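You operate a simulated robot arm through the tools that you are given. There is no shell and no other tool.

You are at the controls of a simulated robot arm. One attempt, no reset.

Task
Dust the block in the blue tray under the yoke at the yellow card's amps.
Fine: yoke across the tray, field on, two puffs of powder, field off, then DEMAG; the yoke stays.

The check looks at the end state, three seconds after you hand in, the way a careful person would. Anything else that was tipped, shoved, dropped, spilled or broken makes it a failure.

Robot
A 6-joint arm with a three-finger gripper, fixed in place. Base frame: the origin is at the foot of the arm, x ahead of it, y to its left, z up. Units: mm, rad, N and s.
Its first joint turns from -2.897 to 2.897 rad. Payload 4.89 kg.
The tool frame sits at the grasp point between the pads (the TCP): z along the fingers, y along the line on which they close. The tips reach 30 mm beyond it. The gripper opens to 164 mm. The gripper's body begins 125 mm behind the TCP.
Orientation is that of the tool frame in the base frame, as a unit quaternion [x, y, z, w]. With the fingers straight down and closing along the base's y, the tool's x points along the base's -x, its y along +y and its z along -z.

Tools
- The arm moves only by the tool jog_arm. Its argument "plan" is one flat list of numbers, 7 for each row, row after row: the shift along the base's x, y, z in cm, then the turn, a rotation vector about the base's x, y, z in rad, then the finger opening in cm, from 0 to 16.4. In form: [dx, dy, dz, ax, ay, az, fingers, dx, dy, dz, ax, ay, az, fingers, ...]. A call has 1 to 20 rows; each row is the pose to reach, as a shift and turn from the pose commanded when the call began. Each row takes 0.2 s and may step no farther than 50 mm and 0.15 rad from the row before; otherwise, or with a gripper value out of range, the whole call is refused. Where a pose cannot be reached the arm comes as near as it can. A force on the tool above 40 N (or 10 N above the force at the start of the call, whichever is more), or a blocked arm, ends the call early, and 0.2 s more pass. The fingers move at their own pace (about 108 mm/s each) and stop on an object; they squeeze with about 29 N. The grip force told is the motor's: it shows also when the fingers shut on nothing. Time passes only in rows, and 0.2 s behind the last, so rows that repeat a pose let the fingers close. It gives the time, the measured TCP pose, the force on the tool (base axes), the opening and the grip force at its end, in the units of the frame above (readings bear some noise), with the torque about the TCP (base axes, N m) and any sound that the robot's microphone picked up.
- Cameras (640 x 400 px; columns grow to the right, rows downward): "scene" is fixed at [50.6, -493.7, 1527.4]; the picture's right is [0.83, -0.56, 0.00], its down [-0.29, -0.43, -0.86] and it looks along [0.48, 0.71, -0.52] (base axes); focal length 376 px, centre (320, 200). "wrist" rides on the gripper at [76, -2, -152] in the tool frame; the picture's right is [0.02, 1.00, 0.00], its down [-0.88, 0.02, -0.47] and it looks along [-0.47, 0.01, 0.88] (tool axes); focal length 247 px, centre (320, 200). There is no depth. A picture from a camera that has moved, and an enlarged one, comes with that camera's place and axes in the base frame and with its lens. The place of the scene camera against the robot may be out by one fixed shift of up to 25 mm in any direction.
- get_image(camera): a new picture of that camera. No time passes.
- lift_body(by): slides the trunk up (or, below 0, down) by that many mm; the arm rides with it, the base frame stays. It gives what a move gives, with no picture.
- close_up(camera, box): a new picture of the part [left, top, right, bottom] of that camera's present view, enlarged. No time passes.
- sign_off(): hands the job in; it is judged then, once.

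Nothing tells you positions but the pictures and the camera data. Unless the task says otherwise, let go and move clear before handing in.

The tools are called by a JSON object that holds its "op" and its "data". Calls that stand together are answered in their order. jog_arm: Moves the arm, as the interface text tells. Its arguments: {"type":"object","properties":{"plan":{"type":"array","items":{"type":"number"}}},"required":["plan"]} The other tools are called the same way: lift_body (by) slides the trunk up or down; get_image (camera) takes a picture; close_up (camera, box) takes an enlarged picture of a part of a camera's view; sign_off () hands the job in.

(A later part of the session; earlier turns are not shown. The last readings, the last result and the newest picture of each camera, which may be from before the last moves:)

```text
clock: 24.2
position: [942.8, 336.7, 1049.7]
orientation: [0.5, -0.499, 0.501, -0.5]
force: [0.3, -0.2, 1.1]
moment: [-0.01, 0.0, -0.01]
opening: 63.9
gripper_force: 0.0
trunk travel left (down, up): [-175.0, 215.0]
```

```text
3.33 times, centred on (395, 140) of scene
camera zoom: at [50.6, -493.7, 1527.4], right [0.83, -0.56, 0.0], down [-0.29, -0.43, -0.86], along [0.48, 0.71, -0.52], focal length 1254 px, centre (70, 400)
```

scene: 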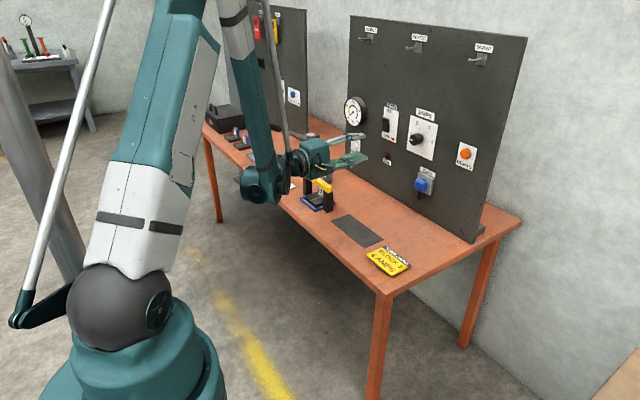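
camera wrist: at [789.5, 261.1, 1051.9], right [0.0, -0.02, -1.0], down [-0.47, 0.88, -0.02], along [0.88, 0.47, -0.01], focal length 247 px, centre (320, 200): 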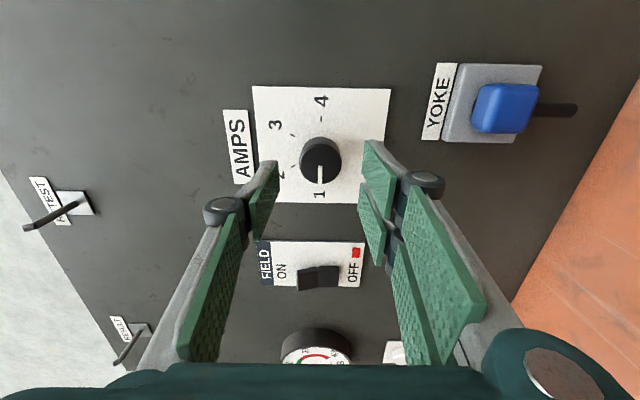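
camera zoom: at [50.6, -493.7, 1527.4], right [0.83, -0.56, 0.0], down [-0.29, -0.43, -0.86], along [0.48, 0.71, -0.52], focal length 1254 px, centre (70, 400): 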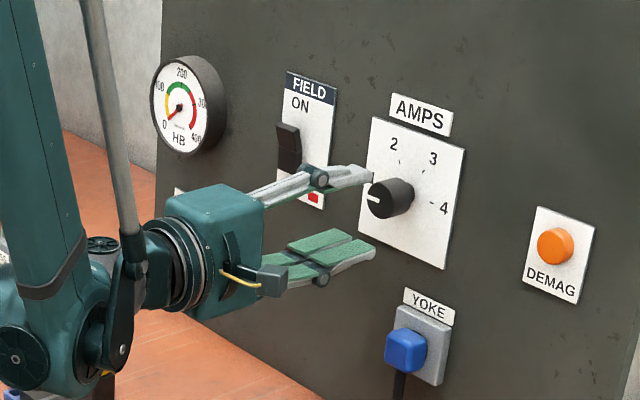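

The knob front is at x≈1003, centred between the pads. I'll advance 60 mm and close on it.

{"op": "jog_arm", "data": {"plan": [2, 0, 0, 0, 0, 0, 6.4, 4, 0, 0, 0, 0, 0, 6.4, 6, 0, 0, 0, 0, 0, 6.4, 6, 0, 0, 0, 0, 0, 4.5, 6, 0, 0, 0, 0, 0, 3, 6, 0, 0, 0, 0, 0, 2, 6, 0, 0, 0, 0, 0, 2]}}

{"op": "get_image", "data": {"camera": "wrist"}}

{"op": "close_up", "data": {"camera": "scene", "box": [330, 80, 460, 200]}}

```text
clock: 25.8
position: [1003.0, 336.5, 1049.1]
orientation: [-0.499, 0.5, -0.5, 0.5]
force: [-8.0, -1.2, -6.8]
moment: [-0.01, 0.2, 0.03]
opening: 38.9
gripper_force: 44.7
trunk travel left (down, up): [-175.0, 215.0]
```

```text
taken
camera wrist: at [848.9, 260.6, 1051.6], right [0.0, -0.02, -1.0], down [-0.47, 0.88, -0.02], along [0.88, 0.47, -0.01], focal length 247 px, centre (320, 200)
```

wrist: 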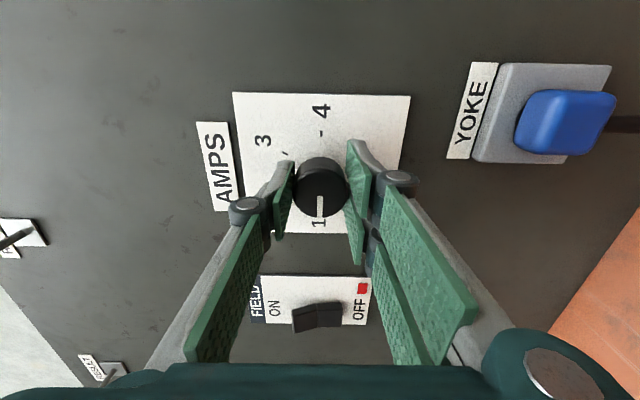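

```text
3.33 times, centred on (395, 140) of scene
camera zoom: at [50.6, -493.7, 1527.4], right [0.83, -0.56, 0.0], down [-0.29, -0.43, -0.86], along [0.48, 0.71, -0.52], focal length 1254 px, centre (70, 400)
```

zoom: 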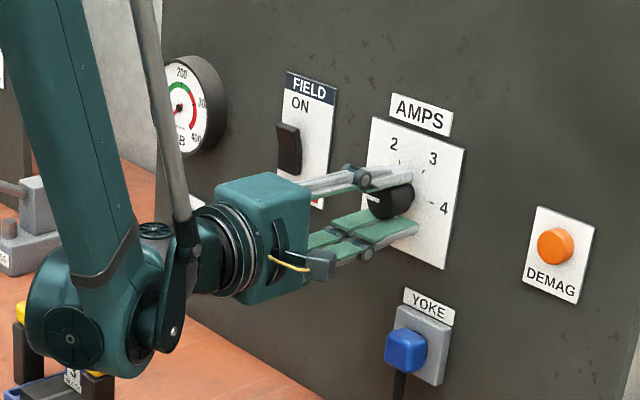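

Firm grip on the knob. I'll turn it clockwise 60° towards 2.

{"op": "jog_arm", "data": {"plan": [0, 0, 0, 0.13, 0, 0, 2, 0, 0, 0, 0.26, 0, 0, 2, 0, 0, 0, 0.39, 0, 0, 2, 0, 0, 0, 0.52, 0, 0, 2, 0, 0, 0, 0.65, 0, 0, 2, 0, 0, 0, 0.78, 0, 0, 2, 0, 0, 0, 0.91, 0, 0, 2, 0, 0, 0, 1.05, 0, 0, 2, 0, 0, 0, 1.05, 0, 0, 2]}}

{"op": "get_image", "data": {"camera": "wrist"}}

{"op": "close_up", "data": {"camera": "scene", "box": [380, 100, 440, 170]}}

```text
clock: 27.8
position: [1003.7, 339.1, 1047.8]
orientation: [-0.182, 0.684, -0.181, 0.683]
force: [-9.5, 6.4, -30.1]
moment: [-0.05, 0.84, 0.27]
opening: 38.5
gripper_force: 45.1
trunk travel left (down, up): [-175.0, 215.0]
```

```text
taken
camera wrist: at [849.8, 299.5, 983.7], right [0.0, 0.86, -0.52], down [-0.47, 0.45, 0.76], along [0.88, 0.24, 0.4], focal length 247 px, centre (320, 200)
```

wrist: 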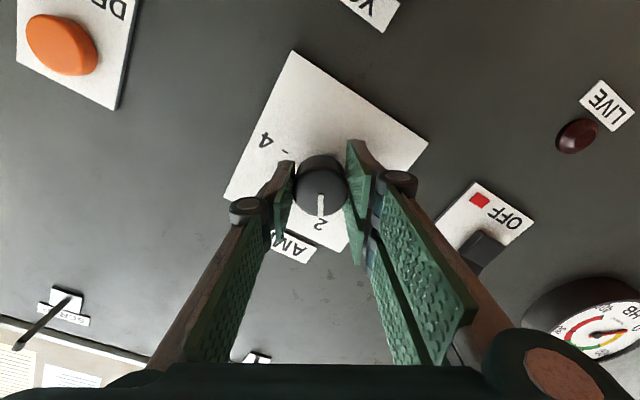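

```text
5.71 times, centred on (410, 135) of scene
camera zoom: at [50.6, -493.7, 1527.4], right [0.83, -0.56, 0.0], down [-0.29, -0.43, -0.86], along [0.48, 0.71, -0.52], focal length 2149 px, centre (-194, 571)
```

zoom: 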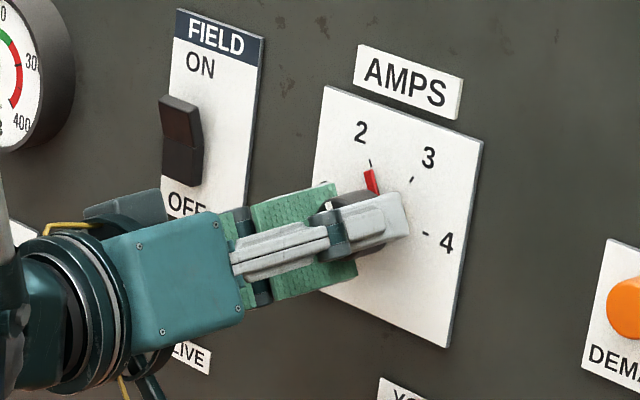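

The pointer is at 2. I'll release, rotate the gripper back with a small centring correction, and regrip.

{"op": "jog_arm", "data": {"plan": [0, 0, 0, 0, 0, 0, 4.5, 0, 0, 0, 0, 0, 0, 6.4, 0, 0, 0, 0, 0, 0, 6.4, 0, 0, -0.05, -0.13, 0, 0, 6.4, 0, 0, -0.1, -0.26, 0, 0, 6.4, 0, 0.05, -0.12, -0.39, 0, 0, 6.4, 0, 0.05, -0.12, -0.52, 0, 0, 6.4, 0, 0.05, -0.12, -0.65, 0, 0, 6.4, 0, 0.05, -0.12, -0.78, 0, 0, 6.4, 0, 0.05, -0.12, -0.91, 0, 0, 6.4, 0, 0.05, -0.12, -1.05, 0, 0, 6.4, 0, 0.05, -0.12, -1.05, 0, 0, 6.4]}}

{"op": "close_up", "data": {"camera": "wrist", "box": [220, 70, 440, 250]}}

{"op": "close_up", "data": {"camera": "scene", "box": [380, 100, 440, 170]}}

```text
clock: 30.4
position: [1002.8, 338.3, 1049.1]
orientation: [0.501, -0.499, 0.5, -0.5]
force: [0.2, -0.1, 0.5]
moment: [-0.01, 0.0, 0.01]
opening: 64.2
gripper_force: 0.0
trunk travel left (down, up): [-175.0, 215.0]
```

```text
2.22 times, centred on (330, 160) of wrist
camera zoom: at [849.0, 261.8, 1050.9], right [0.0, -0.02, -1.0], down [-0.47, 0.88, -0.02], along [0.88, 0.47, -0.01], focal length 549 px, centre (298, 289)
```

zoom: 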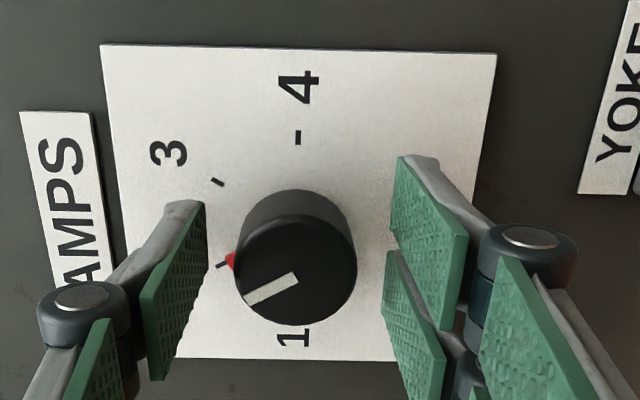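

```text
5.71 times, centred on (410, 135) of scene
camera zoom: at [50.6, -493.7, 1527.4], right [0.83, -0.56, 0.0], down [-0.29, -0.43, -0.86], along [0.48, 0.71, -0.52], focal length 2149 px, centre (-194, 571)
```

zoom: 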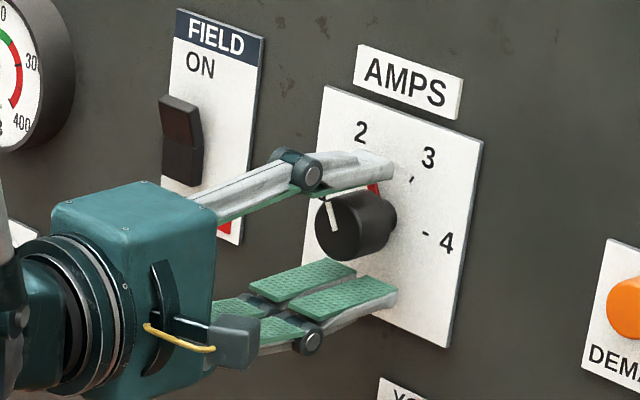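

The knob holds at 2. I'll regrip and turn another 60° to 3.

{"op": "jog_arm", "data": {"plan": [0, 0, 0, 0, 0, 0, 4.5, 0, 0, 0, 0, 0, 0, 3, 0, 0, 0, 0, 0, 0, 2, 0, 0, 0, 0, 0, 0, 2, 0, 0, 0, 0.13, 0, 0, 2, 0, 0, 0, 0.26, 0, 0, 2, 0, 0, 0, 0.39, 0, 0, 2, 0, 0, 0, 0.52, 0, 0, 2, 0, 0, 0, 0.65, 0, 0, 2, 0, 0, 0, 0.78, 0, 0, 2, 0, 0, 0, 0.91, 0, 0, 2, 0, 0, 0, 1.05, 0, 0, 2, 0, 0, 0, 1.05, 0, 0, 2]}}

{"op": "close_up", "data": {"camera": "scene", "box": [380, 100, 440, 170]}}

{"op": "close_up", "data": {"camera": "wrist", "box": [200, 20, 460, 270]}}

```text
clock: 33.2
position: [1002.2, 338.4, 1047.8]
orientation: [-0.182, 0.683, -0.182, 0.683]
force: [19.6, 9.6, 8.7]
moment: [0.01, -0.2, 0.27]
opening: 38.7
gripper_force: 44.9
trunk travel left (down, up): [-175.0, 215.0]
```

```text
5.71 times, centred on (410, 135) of scene
camera zoom: at [50.6, -493.7, 1527.4], right [0.83, -0.56, 0.0], down [-0.29, -0.43, -0.86], along [0.48, 0.71, -0.52], focal length 2149 px, centre (-194, 571)
```

zoom: 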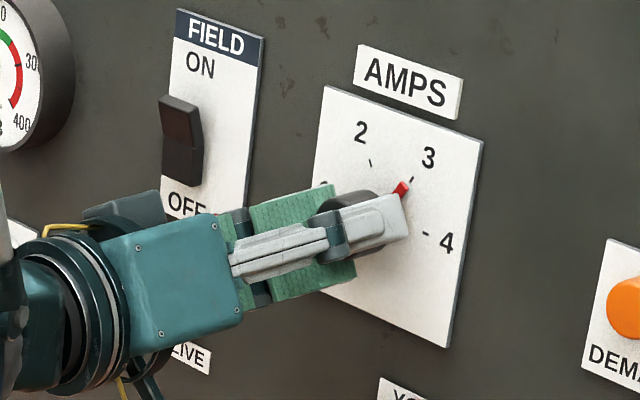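

```text
1.60 times, centred on (330, 145) of wrist
camera zoom: at [848.8, 299.5, 983.0], right [0.0, 0.86, -0.52], down [-0.47, 0.45, 0.76], along [0.88, 0.24, 0.41], focal length 395 px, centre (304, 288)
```

zoom: 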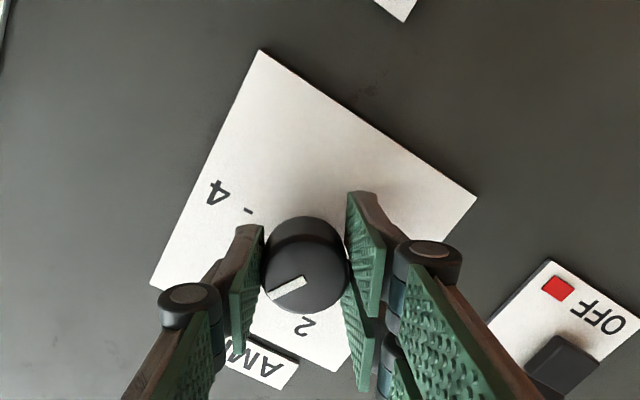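

The pointer is at 3. Release, rotate back, and do the same once more.

{"op": "jog_arm", "data": {"plan": [0, 0, 0, 0, 0, 0, 4.5, 0, 0, 0, 0, 0, 0, 6.4, 0, 0, 0, 0, 0, 0, 6.4, 0, 0, 0, -0.13, 0, 0, 6.4, 0, 0, 0, -0.26, 0, 0, 6.4, 0, 0, 0, -0.39, 0, 0, 6.4, 0, 0, 0, -0.52, 0, 0, 6.4, 0, 0, 0, -0.65, 0, 0, 6.4, 0, 0, 0, -0.78, 0, 0, 6.4, 0, 0, 0, -0.91, 0, 0, 6.4, 0, 0, 0, -1.05, 0, 0, 6.4, 0, 0, 0, -1.05, 0, 0, 6.4, 0, 0, 0, -1.05, 0, 0, 4.5, 0, 0, 0, -1.05, 0, 0, 3, 0, 0, 0, -1.05, 0, 0, 2, 0, 0, 0, -1.05, 0, 0, 2]}}

{"op": "close_up", "data": {"camera": "scene", "box": [380, 100, 440, 170]}}

```text
clock: 36.6
position: [1002.3, 337.9, 1050.4]
orientation: [0.5, -0.499, 0.501, -0.5]
force: [21.0, 4.9, 31.8]
moment: [0.05, -0.8, 0.03]
opening: 38.8
gripper_force: 44.9
trunk travel left (down, up): [-175.0, 215.0]
```

```text
5.71 times, centred on (410, 135) of scene
camera zoom: at [50.6, -493.7, 1527.4], right [0.83, -0.56, 0.0], down [-0.29, -0.43, -0.86], along [0.48, 0.71, -0.52], focal length 2149 px, centre (-194, 571)
```

zoom: 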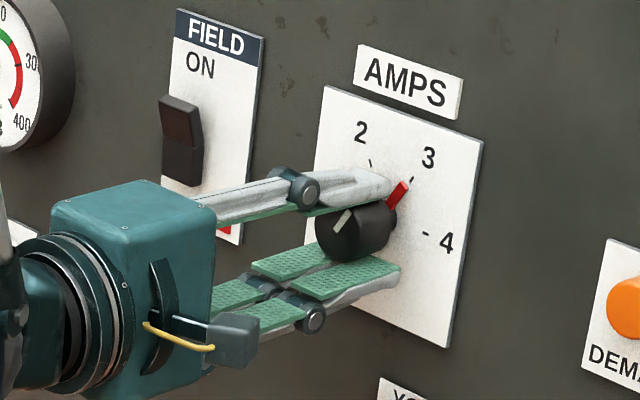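

It's at 3 and regripped, with some side load. I'll relieve that slightly and turn the last 60° to 4.

{"op": "jog_arm", "data": {"plan": [0.05, 0, 0.09, 0, 0, 0, 2, 0.05, 0, 0.09, 0.13, 0, 0, 2, 0.05, 0, 0.09, 0.26, 0, 0, 2, 0.05, 0, 0.09, 0.39, 0, 0, 2, 0.05, 0, 0.09, 0.52, 0, 0, 2, 0.05, 0, 0.09, 0.65, 0, 0, 2, 0.05, 0, 0.09, 0.78, 0, 0, 2, 0.05, 0, 0.09, 0.91, 0, 0, 2, 0.05, 0, 0.09, 1.05, 0, 0, 2, 0.05, 0, 0.09, 1.05, 0, 0, 2]}}

{"op": "close_up", "data": {"camera": "scene", "box": [380, 100, 440, 170]}}

{"op": "close_up", "data": {"camera": "wrist", "box": [200, 20, 460, 270]}}

```text
clock: 38.8
position: [1002.0, 338.3, 1049.1]
orientation: [-0.182, 0.683, -0.182, 0.683]
force: [-31.4, 1.6, -18.3]
moment: [-0.03, 0.44, 0.11]
opening: 38.7
gripper_force: 44.7
trunk travel left (down, up): [-175.0, 215.0]
```

```text
5.71 times, centred on (410, 135) of scene
camera zoom: at [50.6, -493.7, 1527.4], right [0.83, -0.56, 0.0], down [-0.29, -0.43, -0.86], along [0.48, 0.71, -0.52], focal length 2149 px, centre (-194, 571)
```

zoom: 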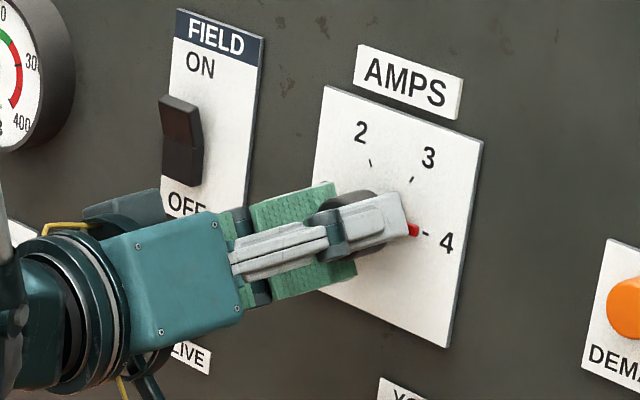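

```text
1.60 times, centred on (330, 145) of wrist
camera zoom: at [849.2, 299.7, 983.8], right [0.0, 0.86, -0.52], down [-0.47, 0.45, 0.76], along [0.88, 0.24, 0.41], focal length 395 px, centre (304, 288)
```

zoom: 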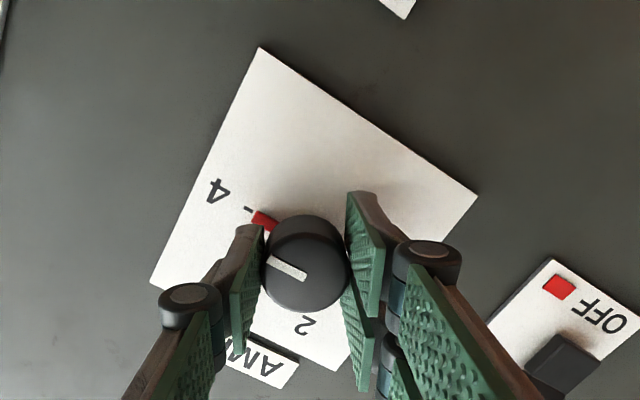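

The pointer is at 4. I'll release, back off, and verify the knob setting.

{"op": "jog_arm", "data": {"plan": [0, 0, 0, 0, 0, 0, 4.5, 0, 0, 0, 0, 0, 0, 6.4, 0, 0, 0, 0, 0, 0, 6.4, -3, 0, 0, 0, 0, 0, 6.4, -6, 0, 0, -0.13, 0, 0, 6.4, -8, 0, 0, -0.26, 0, 0, 6.4, -8, 0, 0, -0.39, 0, 0, 6.4, -8, 0, 0, -0.52, 0, 0, 6.4, -8, 0, 0, -0.65, 0, 0, 6.4, -8, 0, 0, -0.78, 0, 0, 6.4, -8, 0, 0, -0.91, 0, 0, 6.4, -8, 0, 0, -1.05, 0, 0, 6.4, -8, 0, 0, -1.05, 0, 0, 6.4]}}

{"op": "get_image", "data": {"camera": "wrist"}}

{"op": "close_up", "data": {"camera": "scene", "box": [370, 95, 450, 175]}}

```text
clock: 41.6
position: [922.3, 338.3, 1049.4]
orientation: [0.501, -0.499, 0.501, -0.499]
force: [-0.3, 0.1, 0.1]
moment: [0.02, 0.01, 0.0]
opening: 63.9
gripper_force: 0.0
trunk travel left (down, up): [-175.0, 215.0]
```

```text
taken
camera wrist: at [769.3, 262.1, 1051.3], right [0.0, -0.02, -1.0], down [-0.47, 0.88, -0.02], along [0.88, 0.47, -0.01], focal length 247 px, centre (320, 200)
```

wrist: 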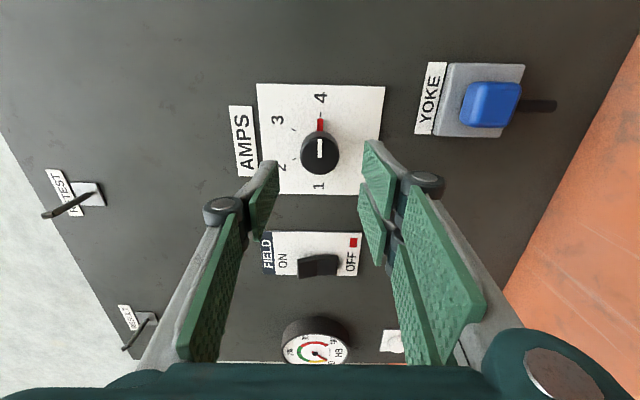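

```text
5.00 times, centred on (410, 135) of scene
camera zoom: at [50.6, -493.7, 1527.4], right [0.83, -0.56, 0.0], down [-0.29, -0.43, -0.86], along [0.48, 0.71, -0.52], focal length 1880 px, centre (-130, 525)
```

zoom: 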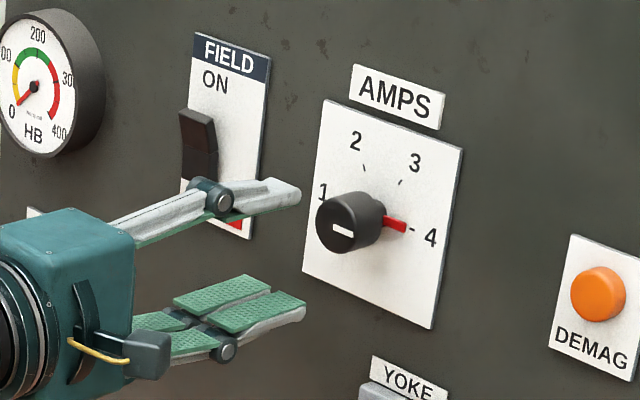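

The knob is at 4. Next is the FIELD rocker. I'll zoom in to locate it precisely.

{"op": "close_up", "data": {"camera": "wrist", "box": [255, 220, 375, 295]}}

{"op": "close_up", "data": {"camera": "scene", "box": [365, 90, 415, 150]}}

```text
5.33 times, centred on (315, 258) of wrist
camera zoom: at [769.3, 262.1, 1051.3], right [0.0, -0.02, -1.0], down [-0.47, 0.88, -0.02], along [0.88, 0.47, -0.01], focal length 1317 px, centre (347, -107)
```

zoom: 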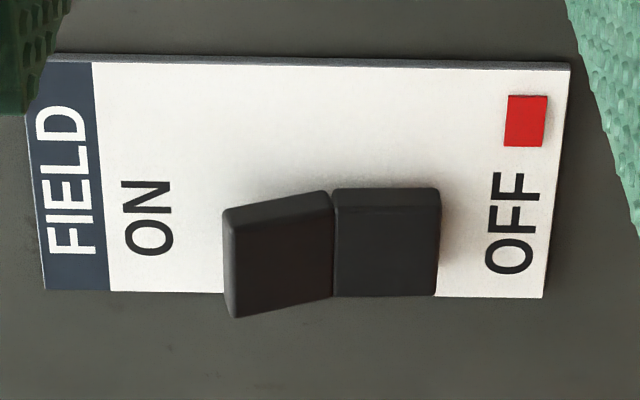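

```text
6.67 times, centred on (390, 120) of scene
camera zoom: at [50.6, -493.7, 1527.4], right [0.83, -0.56, 0.0], down [-0.29, -0.43, -0.86], along [0.48, 0.71, -0.52], focal length 2507 px, centre (-147, 733)
```

zoom: 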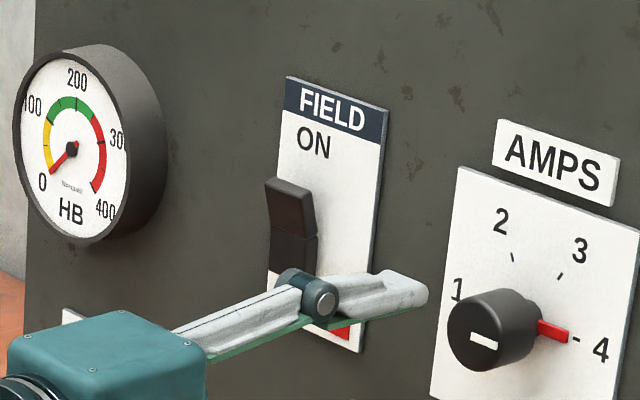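

The upper half of the rocker stands out (OFF state), so pressing it near z≈1070 at y≈509 switches it ON. I'll move in front with the fingers closed.

{"op": "jog_arm", "data": {"plan": [0, 4, 0.5, 0, 0, 0, 4, 0, 8, 1, 0, 0, 0, 2, 1, 12, 1.5, 0, 0, 0, 0, 2, 15.5, 2.1, 0, 0, 0, 0, 3.6, 17.1, 2.1, 0, 0, 0, 0, 3.6, 17.1, 2.1, 0, 0, 0, 0]}}

{"op": "get_image", "data": {"camera": "wrist"}}

{"op": "close_up", "data": {"camera": "scene", "box": [330, 80, 430, 180]}}

```text
clock: 43.0
position: [959.7, 508.9, 1071.6]
orientation: [0.5, -0.5, 0.5, -0.5]
force: [0.9, -0.2, 0.3]
moment: [0.01, -0.02, -0.01]
opening: 0.0
gripper_force: 29.2
trunk travel left (down, up): [-175.0, 215.0]
```

```text
taken
camera wrist: at [806.1, 433.1, 1072.4], right [0.0, -0.02, -1.0], down [-0.47, 0.88, -0.02], along [0.88, 0.47, -0.01], focal length 247 px, centre (320, 200)
```

wrist: 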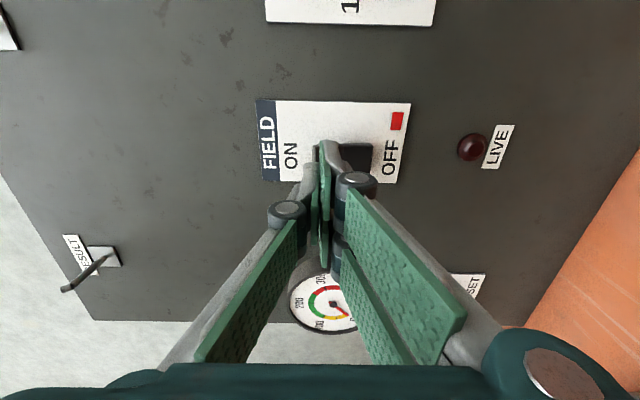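

```text
4.00 times, centred on (380, 130) of scene
camera zoom: at [50.6, -493.7, 1527.4], right [0.83, -0.56, 0.0], down [-0.29, -0.43, -0.86], along [0.48, 0.71, -0.52], focal length 1504 px, centre (80, 480)
```

zoom: 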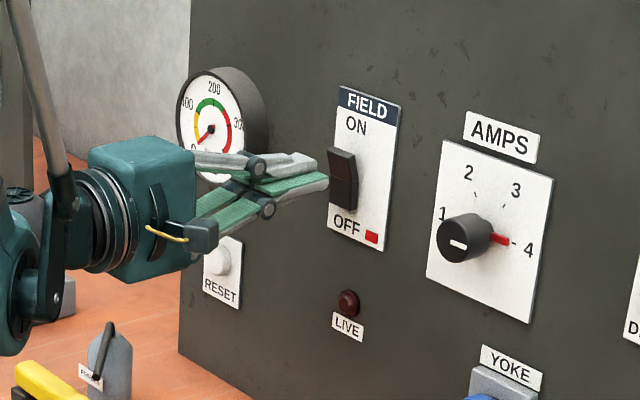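

The fingers are lined up with the ON half. Before energising, I'll rehearse the reach to the POWDER button, which is about 1.06 m from the base and needs a tilted tool, so the field isn't left on while I work that out.

{"op": "jog_arm", "data": {"plan": [-2, 0, 0, 0, 0, 0, 0, -5, 1, 0, 0, 0.14, 0, 0, -8, 2, 0, 0, 0.28, 0, 0, -11, 3, 0, 0, 0.42, 0, 0, -14, 5, 0, 0, 0.56, 0, 0, -16, 7, 0, 0, 0.7, 0, 0, -18, 9, 0, 0, 0.84, 0, 0, -20, 11, 0, 0, 0.971, 0, 0, -20, 11, 0, 0, 0.971, 0, 0]}}

```text
clock: 45.0
position: [759.8, 620.3, 1071.2]
orientation: [0.676, -0.676, 0.209, -0.208]
force: [-0.2, -0.1, -0.3]
moment: [-0.01, 0.02, 0.0]
opening: 0.1
gripper_force: 28.8
trunk travel left (down, up): [-175.0, 215.0]
```

The pitch worked. Next I'll yaw outward and move above the POWDER button.

{"op": "jog_arm", "data": {"plan": [-0.7, 2.5, -2, 0, 0, 0.135, 0, -1.4, 5, -4, 0, 0, 0.27, 0, -2.1, 7.5, -6, 0, 0, 0.405, 0, -2.8, 10, -8, 0, 0, 0.54, 0, -3.4, 12.5, -10, 0, 0, 0.675, 0, -3.9, 14.3, -12, 0, 0, 0.813, 0, -3.9, 14.3, -12, 0, 0, 0.813, 0]}}

{"op": "get_image", "data": {"camera": "wrist"}}

{"op": "get_image", "data": {"camera": "scene"}}

```text
clock: 46.6
position: [720.3, 763.0, 949.4]
orientation: [0.888, -0.353, 0.109, -0.274]
force: [-0.2, 0.2, -0.1]
moment: [0.0, 0.03, -0.04]
opening: 0.0
gripper_force: 28.8
trunk travel left (down, up): [-175.0, 215.0]
```

```text
taken
camera wrist: at [716.3, 649.1, 1076.5], right [-0.55, -0.61, -0.56], down [-0.83, 0.4, 0.38], along [-0.01, 0.68, -0.73], focal length 247 px, centre (320, 200)
```

wrist: 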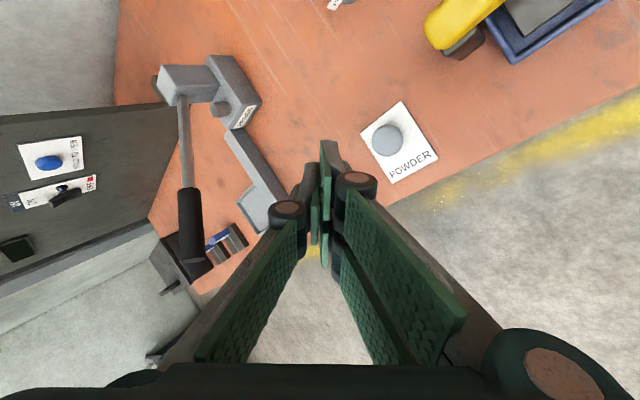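

```text
taken
```

scene: 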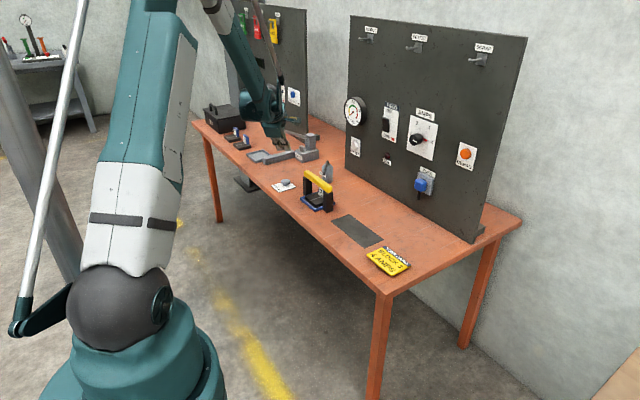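

The button is reachable, at about (729, 774). I'll descend to about 20 mm above it to verify.

{"op": "jog_arm", "data": {"plan": [0.1, 0.3, -4, 0, 0, 0, 0, 0.15, 0.45, -8, 0, 0, 0, 0, 0.15, 0.45, -11, 0, 0, 0, 0, 0.15, 0.45, -12, 0, 0, 0, 0, 0.15, 0.45, -12, 0, 0, 0, 0]}}

{"op": "get_image", "data": {"camera": "wrist"}}

{"op": "close_up", "data": {"camera": "scene", "box": [250, 140, 350, 220]}}

```text
clock: 47.8
position: [721.0, 767.6, 830.5]
orientation: [0.887, -0.354, 0.11, -0.275]
force: [-0.5, -0.7, 0.2]
moment: [-0.01, 0.01, 0.02]
opening: 0.0
gripper_force: 28.4
trunk travel left (down, up): [-175.0, 215.0]
```

```text
taken
camera wrist: at [717.6, 653.3, 956.8], right [-0.55, -0.61, -0.56], down [-0.83, 0.4, 0.38], along [-0.01, 0.68, -0.73], focal length 247 px, centre (320, 200)
```

wrist: 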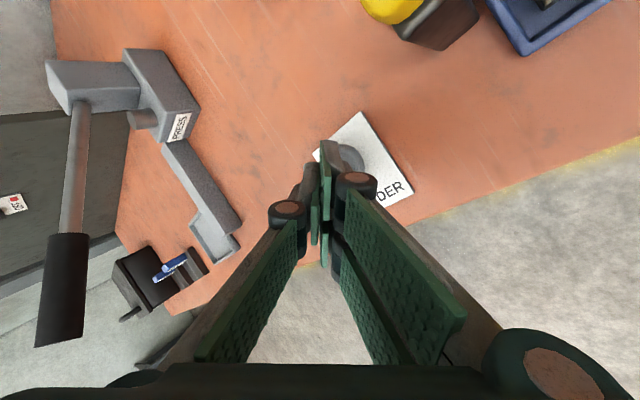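

```text
5.00 times, centred on (300, 180) of scene
camera zoom: at [50.6, -493.7, 1527.4], right [0.83, -0.56, 0.0], down [-0.29, -0.43, -0.86], along [0.48, 0.71, -0.52], focal length 1880 px, centre (420, 300)
```

zoom: 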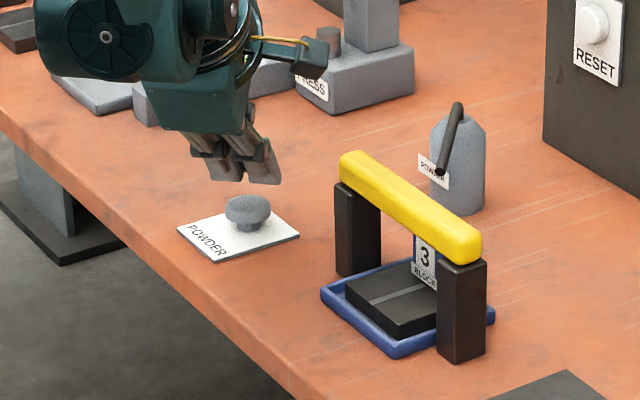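

I'll zoom in on the tip and button to check the lateral alignment.

{"op": "close_up", "data": {"camera": "wrist", "box": [270, 100, 430, 220]}}

{"op": "close_up", "data": {"camera": "scene", "box": [270, 160, 320, 200]}}

```text
3.33 times, centred on (350, 160) of wrist
camera zoom: at [717.6, 653.3, 956.8], right [-0.55, -0.61, -0.56], down [-0.83, 0.4, 0.38], along [-0.01, 0.68, -0.73], focal length 823 px, centre (220, 333)
```

zoom: 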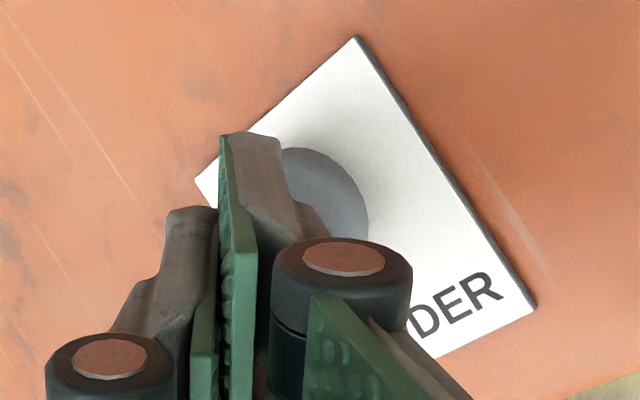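

```text
10.00 times, centred on (295, 180) of scene
camera zoom: at [50.6, -493.7, 1527.4], right [0.83, -0.56, 0.0], down [-0.29, -0.43, -0.86], along [0.48, 0.71, -0.52], focal length 3761 px, centre (570, 400)
```

zoom: 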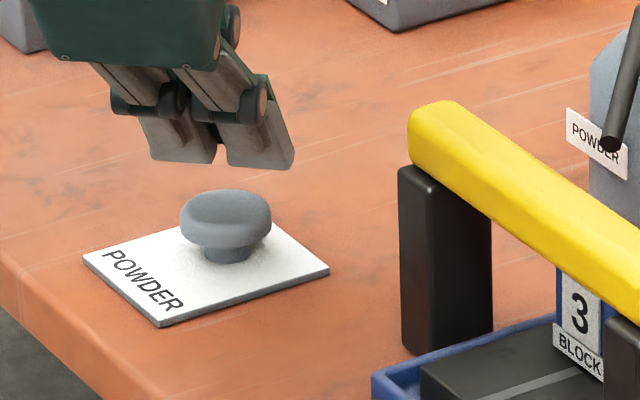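

The lower fingertip edge sits right over the button centre, so the pressing pose is confirmed without a puff. I'll go back by the same path to the FIELD rocker.

{"op": "jog_arm", "data": {"plan": [-0.05, -0.15, 4, 0, 0, 0, 0, -0.1, -0.3, 8, 0, 0, 0, 0, -0.15, -0.45, 12, 0, 0, 0, 0, 0.5, -2.9, 14, 0, 0, -0.135, 0, 1.2, -5.3, 16, 0, 0, -0.27, 0, 1.9, -7.7, 18, 0, 0, -0.405, 0, 2.6, -10.1, 20, 0, 0, -0.54, 0, 3.2, -12.5, 22, 0, 0, -0.675, 0, 3.75, -14.75, 24, 0, 0, -0.813, 0, 3.75, -14.75, 24, 0, 0, -0.813, 0]}}

{"op": "jog_arm", "data": {"plan": [2, -2, 0, 0, -0.131, 0, 0, 4, -4, 0, 0, -0.271, 0, 0, 6, -6, 0, 0, -0.411, 0, 0, 9, -8, 0, 0, -0.551, 0, 0, 12, -9, 0, 0, -0.691, 0, 0, 15, -10, 0, 0, -0.831, 0, 0, 18, -11, 0, 0, -0.971, 0, 0, 20, -11, 0, 0, -0.971, 0, 0, 20, -11, 0, 0, -0.971, 0, 0]}}

{"op": "get_image", "data": {"camera": "wrist"}}

```text
clock: 50.0
position: [758.8, 618.2, 1071.3]
orientation: [-0.675, 0.676, -0.209, 0.209]
force: [-0.8, -0.4, -0.2]
moment: [-0.02, -0.01, 0.0]
opening: 0.2
gripper_force: 29.4
trunk travel left (down, up): [-175.0, 215.0]
```

```text
clock: 52.0
position: [959.7, 509.9, 1071.6]
orientation: [0.5, -0.5, 0.5, -0.499]
force: [0.1, 0.0, -0.7]
moment: [0.02, -0.06, -0.03]
opening: 0.2
gripper_force: 29.6
trunk travel left (down, up): [-175.0, 215.0]
```

```text
taken
camera wrist: at [806.0, 433.4, 1072.6], right [0.0, -0.02, -1.0], down [-0.47, 0.88, -0.02], along [0.88, 0.47, -0.01], focal length 247 px, centre (320, 200)
```

wrist: 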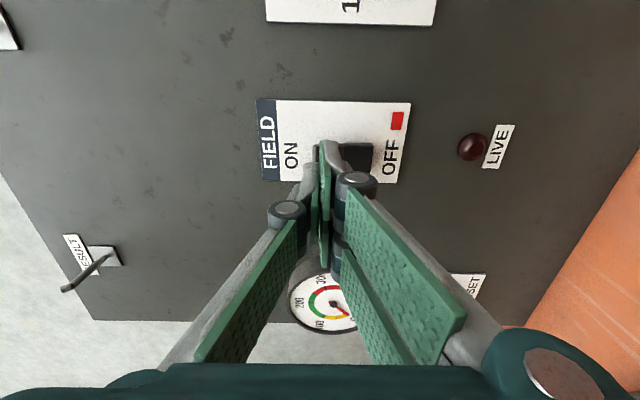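

Back in position. I'll press the ON half slowly.

{"op": "jog_arm", "data": {"plan": [1.5, 0, 0, 0, 0, 0, 0, 2.5, 0, 0, 0, 0, 0, 0, 3, 0, 0, 0, 0, 0, 0, 3.3, 0, 0, 0, 0, 0, 0, 3.6, 0, 0, 0, 0, 0, 0, 3.9, 0, 0, 0, 0, 0, 0, 4.1, 0, 0, 0, 0, 0, 0]}}

{"op": "close_up", "data": {"camera": "scene", "box": [330, 80, 430, 180]}}

{"op": "get_image", "data": {"camera": "wrist"}}

```text
clock: 53.6
position: [1000.0, 508.7, 1072.1]
orientation: [0.5, -0.5, 0.5, -0.5]
force: [-0.5, -0.1, -0.9]
moment: [0.0, 0.01, 0.02]
opening: 0.0
gripper_force: 29.3
trunk travel left (down, up): [-175.0, 215.0]
```

```text
4.00 times, centred on (380, 130) of scene
camera zoom: at [50.6, -493.7, 1527.4], right [0.83, -0.56, 0.0], down [-0.29, -0.43, -0.86], along [0.48, 0.71, -0.52], focal length 1504 px, centre (80, 480)
```

zoom: 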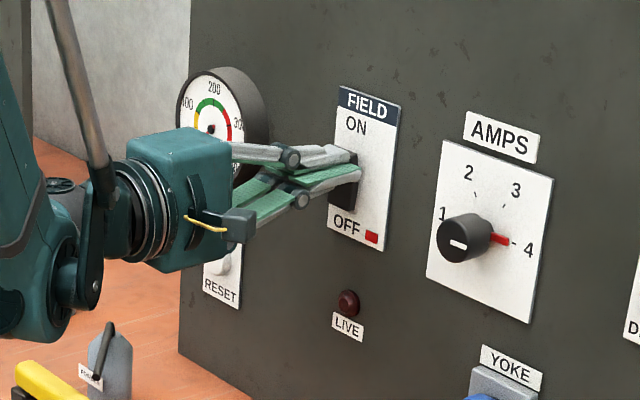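

```text
taken
camera wrist: at [846.5, 433.0, 1072.8], right [0.0, -0.02, -1.0], down [-0.47, 0.88, -0.02], along [0.88, 0.47, -0.01], focal length 247 px, centre (320, 200)
```

wrist: 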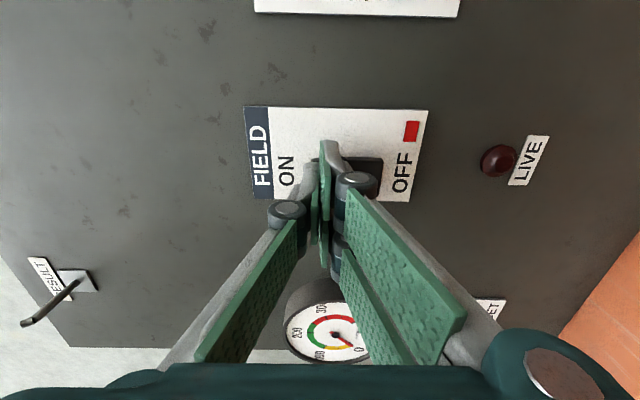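

No contact yet. I'll continue in small steps.

{"op": "jog_arm", "data": {"plan": [0.2, 0, 0, 0, 0, 0, 0, 0.4, 0, 0, 0, 0, 0, 0, 0.6, 0, 0, 0, 0, 0, 0]}}

{"op": "close_up", "data": {"camera": "scene", "box": [365, 100, 415, 165]}}

{"op": "close_up", "data": {"camera": "wrist", "box": [240, 90, 440, 230]}}

```text
clock: 54.4
position: [1005.6, 509.3, 1070.6]
orientation: [0.5, -0.5, 0.5, -0.5]
force: [0.5, 0.0, -0.7]
moment: [0.0, -0.01, 0.0]
opening: 0.0
gripper_force: 29.2
trunk travel left (down, up): [-175.0, 215.0]
```

```text
6.15 times, centred on (390, 132) of scene
camera zoom: at [50.6, -493.7, 1527.4], right [0.83, -0.56, 0.0], down [-0.29, -0.43, -0.86], along [0.48, 0.71, -0.52], focal length 2314 px, centre (-111, 615)
```

zoom: 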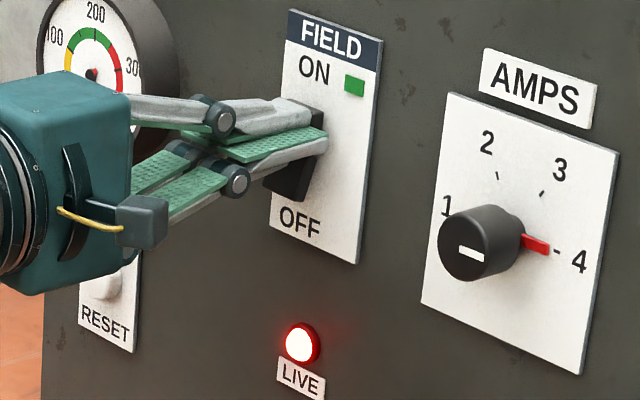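

```text
2.86 times, centred on (340, 160) of wrist
camera zoom: at [852.2, 433.0, 1072.6], right [0.0, -0.02, -1.0], down [-0.47, 0.88, -0.02], along [0.88, 0.47, -0.01], focal length 706 px, centre (263, 314)
```

zoom: 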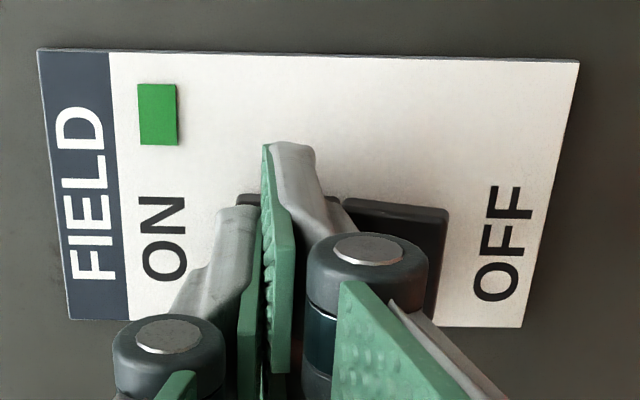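

The LIVE lamp is lit and the flag is green, so the field is ON. I'm retreating along the rehearsed path to the POWDER button.

{"op": "jog_arm", "data": {"plan": [-2.5, 0, 0, 0, 0, 0, 0, -4.7, 0, 0, 0, 0, 0, 0, -7.5, 1, 0, 0, 0.14, 0, 0, -10.5, 2, 0, 0, 0.28, 0, 0, -13.5, 3.5, 0, 0, 0.42, 0, 0, -16.5, 5.5, 0, 0, 0.56, 0, 0, -19.5, 7.5, 0, 0, 0.7, 0, 0, -22.5, 9.5, 0, 0, 0.84, 0, 0, -24.7, 11, 0, 0, 0.971, 0, 0]}}

```text
clock: 56.4
position: [760.5, 620.0, 1072.4]
orientation: [-0.675, 0.676, -0.208, 0.209]
force: [0.5, 0.1, -0.2]
moment: [0.04, 0.01, 0.03]
opening: 0.0
gripper_force: 28.9
trunk travel left (down, up): [-175.0, 215.0]
```

Pose as rehearsed. Now I'll yaw out and descend to hover above the button.

{"op": "jog_arm", "data": {"plan": [-0.7, 2.5, -2, 0, 0, 0.135, 0, -1.4, 5, -4, 0, 0, 0.27, 0, -2.1, 7.5, -6, 0, 0, 0.405, 0, -2.8, 10, -8, 0, 0, 0.54, 0, -3.4, 12.5, -10, 0, 0, 0.675, 0, -3.85, 14.3, -12, 0, 0, 0.813, 0, -3.8, 14.5, -16, 0, 0, 0.813, 0, -3.75, 14.75, -20, 0, 0, 0.813, 0, -3.75, 14.75, -24, 0, 0, 0.813, 0, -3.75, 14.75, -24, 0, 0, 0.813, 0]}}

{"op": "close_up", "data": {"camera": "scene", "box": [260, 150, 400, 210]}}

{"op": "close_up", "data": {"camera": "wrist", "box": [270, 100, 430, 220]}}

```text
clock: 58.6
position: [721.7, 769.3, 832.6]
orientation: [0.888, -0.353, 0.11, -0.274]
force: [0.9, -0.2, -0.2]
moment: [0.01, 0.01, -0.01]
opening: 0.0
gripper_force: 28.9
trunk travel left (down, up): [-175.0, 215.0]
```

```text
4.57 times, centred on (330, 180) of scene
camera zoom: at [50.6, -493.7, 1527.4], right [0.83, -0.56, 0.0], down [-0.29, -0.43, -0.86], along [0.48, 0.71, -0.52], focal length 1719 px, centre (274, 291)
```

zoom: 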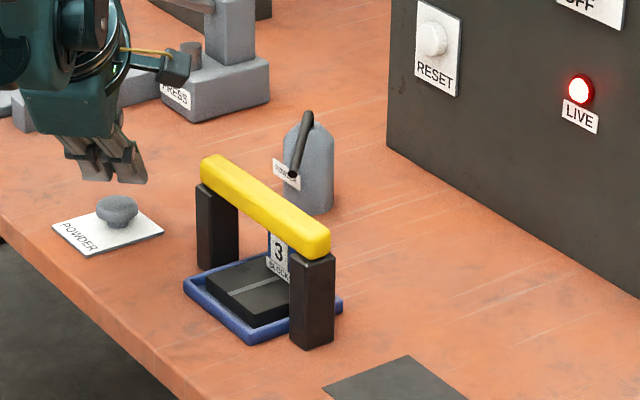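

```text
3.33 times, centred on (350, 160) of wrist
camera zoom: at [718.6, 655.3, 957.6], right [-0.55, -0.61, -0.56], down [-0.83, 0.4, 0.38], along [-0.01, 0.68, -0.73], focal length 823 px, centre (220, 333)
```

zoom: 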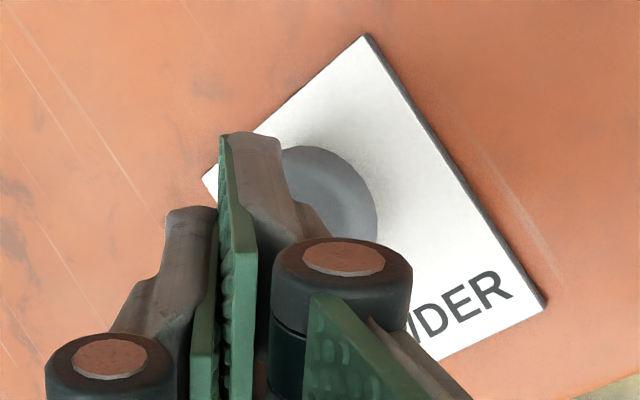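

Hovering over the button with the field live. I'll make the first press slowly.

{"op": "jog_arm", "data": {"plan": [0, -0.1, -1, 0, 0, 0, 0, 0, -0.1, -1.6, 0, 0, 0, 0, 0, -0.1, -2, 0, 0, 0, 0, 0, -0.1, -2.3, 0, 0, 0, 0, 0, -0.1, -2.5, 0, 0, 0, 0]}}

{"op": "close_up", "data": {"camera": "scene", "box": [260, 150, 400, 210]}}

```text
clock: 59.8
position: [722.3, 765.8, 805.8]
orientation: [0.887, -0.354, 0.109, -0.275]
force: [-0.4, -0.7, 0.1]
moment: [-0.02, -0.02, -0.02]
opening: 0.0
gripper_force: 28.8
trunk travel left (down, up): [-175.0, 215.0]
```

```text
4.57 times, centred on (330, 180) of scene
camera zoom: at [50.6, -493.7, 1527.4], right [0.83, -0.56, 0.0], down [-0.29, -0.43, -0.86], along [0.48, 0.71, -0.52], focal length 1719 px, centre (274, 291)
```

zoom: 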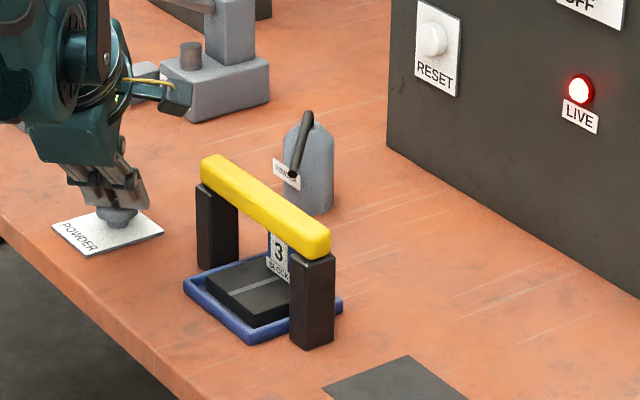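

Contact is near but there's no force yet. I'll continue down in 2 mm steps.

{"op": "jog_arm", "data": {"plan": [0, 0, -0.2, 0, 0, 0, 0, 0, 0, -0.4, 0, 0, 0, 0]}}

{"op": "close_up", "data": {"camera": "scene", "box": [270, 150, 350, 210]}}

{"op": "get_image", "data": {"camera": "wrist"}}

```text
clock: 60.4
position: [721.0, 765.4, 801.3]
orientation: [0.887, -0.354, 0.11, -0.275]
force: [-0.8, -0.3, 1.3]
moment: [0.02, -0.02, -0.01]
opening: 0.0
gripper_force: 29.1
trunk travel left (down, up): [-175.0, 215.0]
```

```text
6.67 times, centred on (310, 180) of scene
camera zoom: at [50.6, -493.7, 1527.4], right [0.83, -0.56, 0.0], down [-0.29, -0.43, -0.86], along [0.48, 0.71, -0.52], focal length 2507 px, centre (387, 333)
```

zoom: 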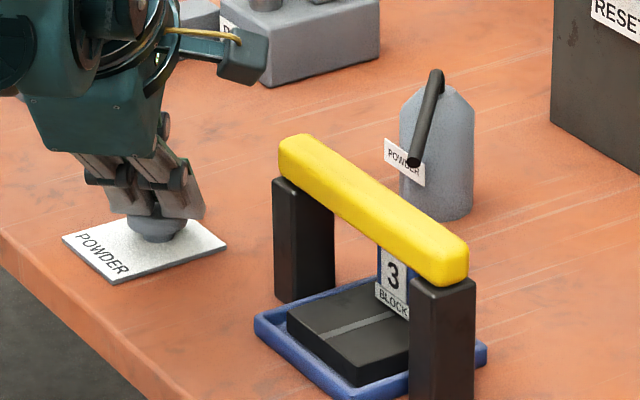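

```text
taken
camera wrist: at [717.5, 651.8, 928.6], right [-0.55, -0.61, -0.56], down [-0.83, 0.4, 0.38], along [-0.01, 0.68, -0.73], focal length 247 px, centre (320, 200)
```

wrist: 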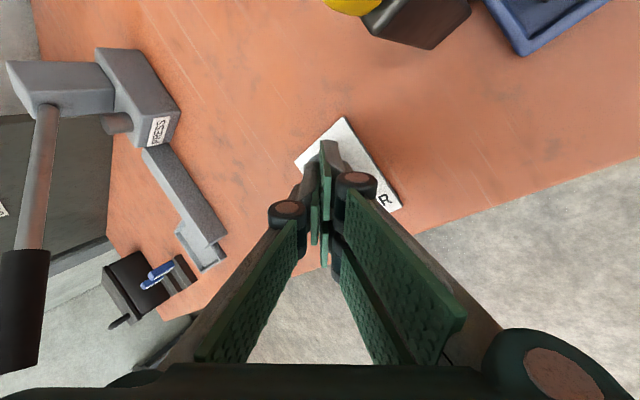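

I'll zoom in to see whether the cap is depressed and whether powder came out.

{"op": "close_up", "data": {"camera": "scene", "box": [275, 170, 305, 195]}}

{"op": "close_up", "data": {"camera": "scene", "box": [305, 155, 345, 215]}}

```text
16.00 times, centred on (290, 182) of scene
camera zoom: at [50.6, -493.7, 1527.4], right [0.83, -0.56, 0.0], down [-0.29, -0.43, -0.86], along [0.48, 0.71, -0.52], focal length 6018 px, centre (800, 480)
```

zoom: 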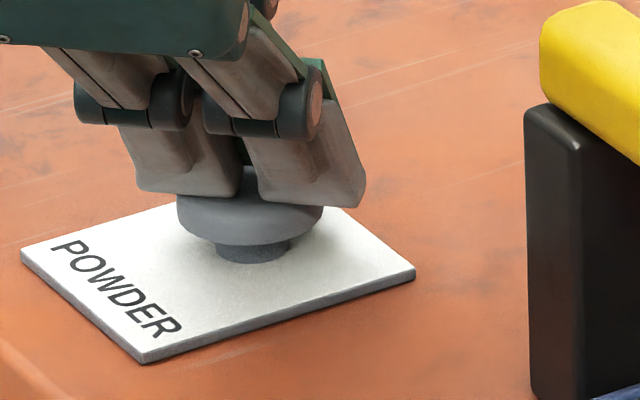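

```text
6.67 times, centred on (325, 185) of scene
camera zoom: at [50.6, -493.7, 1527.4], right [0.83, -0.56, 0.0], down [-0.29, -0.43, -0.86], along [0.48, 0.71, -0.52], focal length 2507 px, centre (287, 300)
```

zoom: 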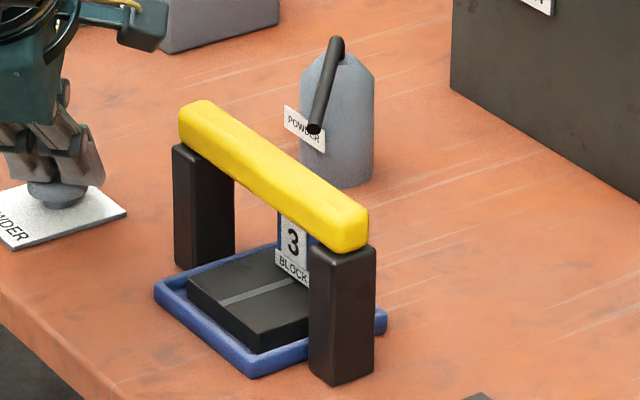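

The fingertips have just reached the cap. I'll continue pressing in 2 mm steps.

{"op": "jog_arm", "data": {"plan": [0, 0, -0.2, 0, 0, 0, 0, 0, 0, -0.35, 0, 0, 0, 0]}}

{"op": "close_up", "data": {"camera": "scene", "box": [275, 170, 305, 195]}}

{"op": "close_up", "data": {"camera": "scene", "box": [305, 155, 345, 215]}}

```text
clock: 61.0
position: [720.5, 764.5, 799.1]
orientation: [0.887, -0.353, 0.11, -0.276]
force: [-1.5, 0.9, 1.9]
moment: [0.01, 0.02, 0.01]
opening: 0.2
gripper_force: 28.9
trunk travel left (down, up): [-175.0, 215.0]
heard: click
```

```text
16.00 times, centred on (290, 182) of scene
camera zoom: at [50.6, -493.7, 1527.4], right [0.83, -0.56, 0.0], down [-0.29, -0.43, -0.86], along [0.48, 0.71, -0.52], focal length 6018 px, centre (800, 480)
```

zoom: 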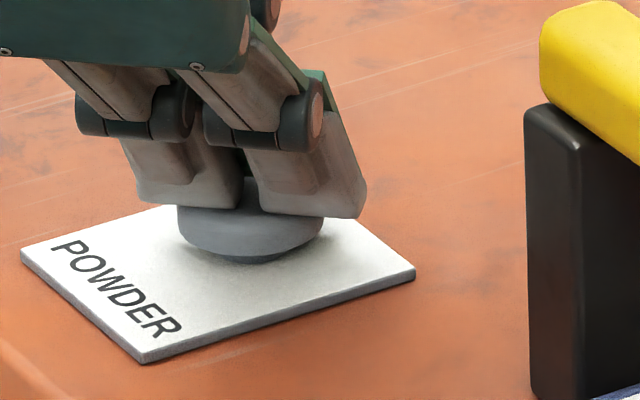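

```text
6.67 times, centred on (325, 185) of scene
camera zoom: at [50.6, -493.7, 1527.4], right [0.83, -0.56, 0.0], down [-0.29, -0.43, -0.86], along [0.48, 0.71, -0.52], focal length 2507 px, centre (287, 300)
```

zoom: 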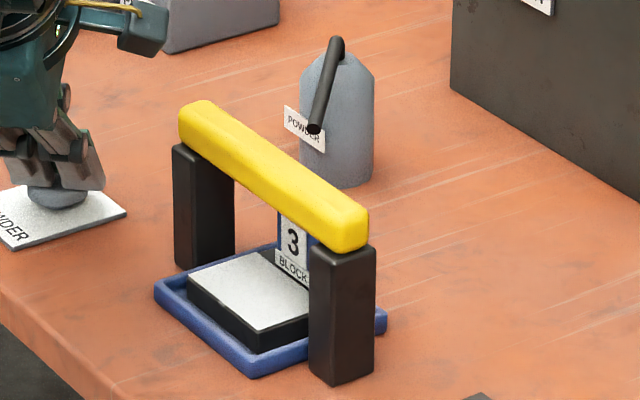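

Click heard, and the block is now dusted grey: the first puff worked. I'll raise clear so the button releases.

{"op": "jog_arm", "data": {"plan": [0, 0, 0.5, 0, 0, 0, 0, 0, 0, 1, 0, 0, 0, 0, 0, 0, 1.8, 0, 0, 0, 0, 0, 0, 1.8, 0, 0, 0, 0, 0, 0, 1.8, 0, 0, 0, 0]}}

{"op": "close_up", "data": {"camera": "scene", "box": [275, 165, 345, 215]}}

```text
clock: 62.2
position: [720.7, 766.0, 816.0]
orientation: [0.887, -0.354, 0.109, -0.275]
force: [0.3, -0.2, 0.5]
moment: [-0.02, -0.02, 0.02]
opening: 0.0
gripper_force: 28.8
trunk travel left (down, up): [-175.0, 215.0]
```

```text
8.00 times, centred on (310, 190) of scene
camera zoom: at [50.6, -493.7, 1527.4], right [0.83, -0.56, 0.0], down [-0.29, -0.43, -0.86], along [0.48, 0.71, -0.52], focal length 3009 px, centre (400, 280)
```

zoom: 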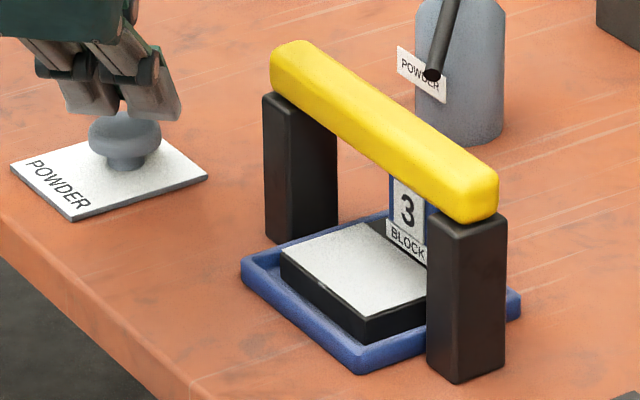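

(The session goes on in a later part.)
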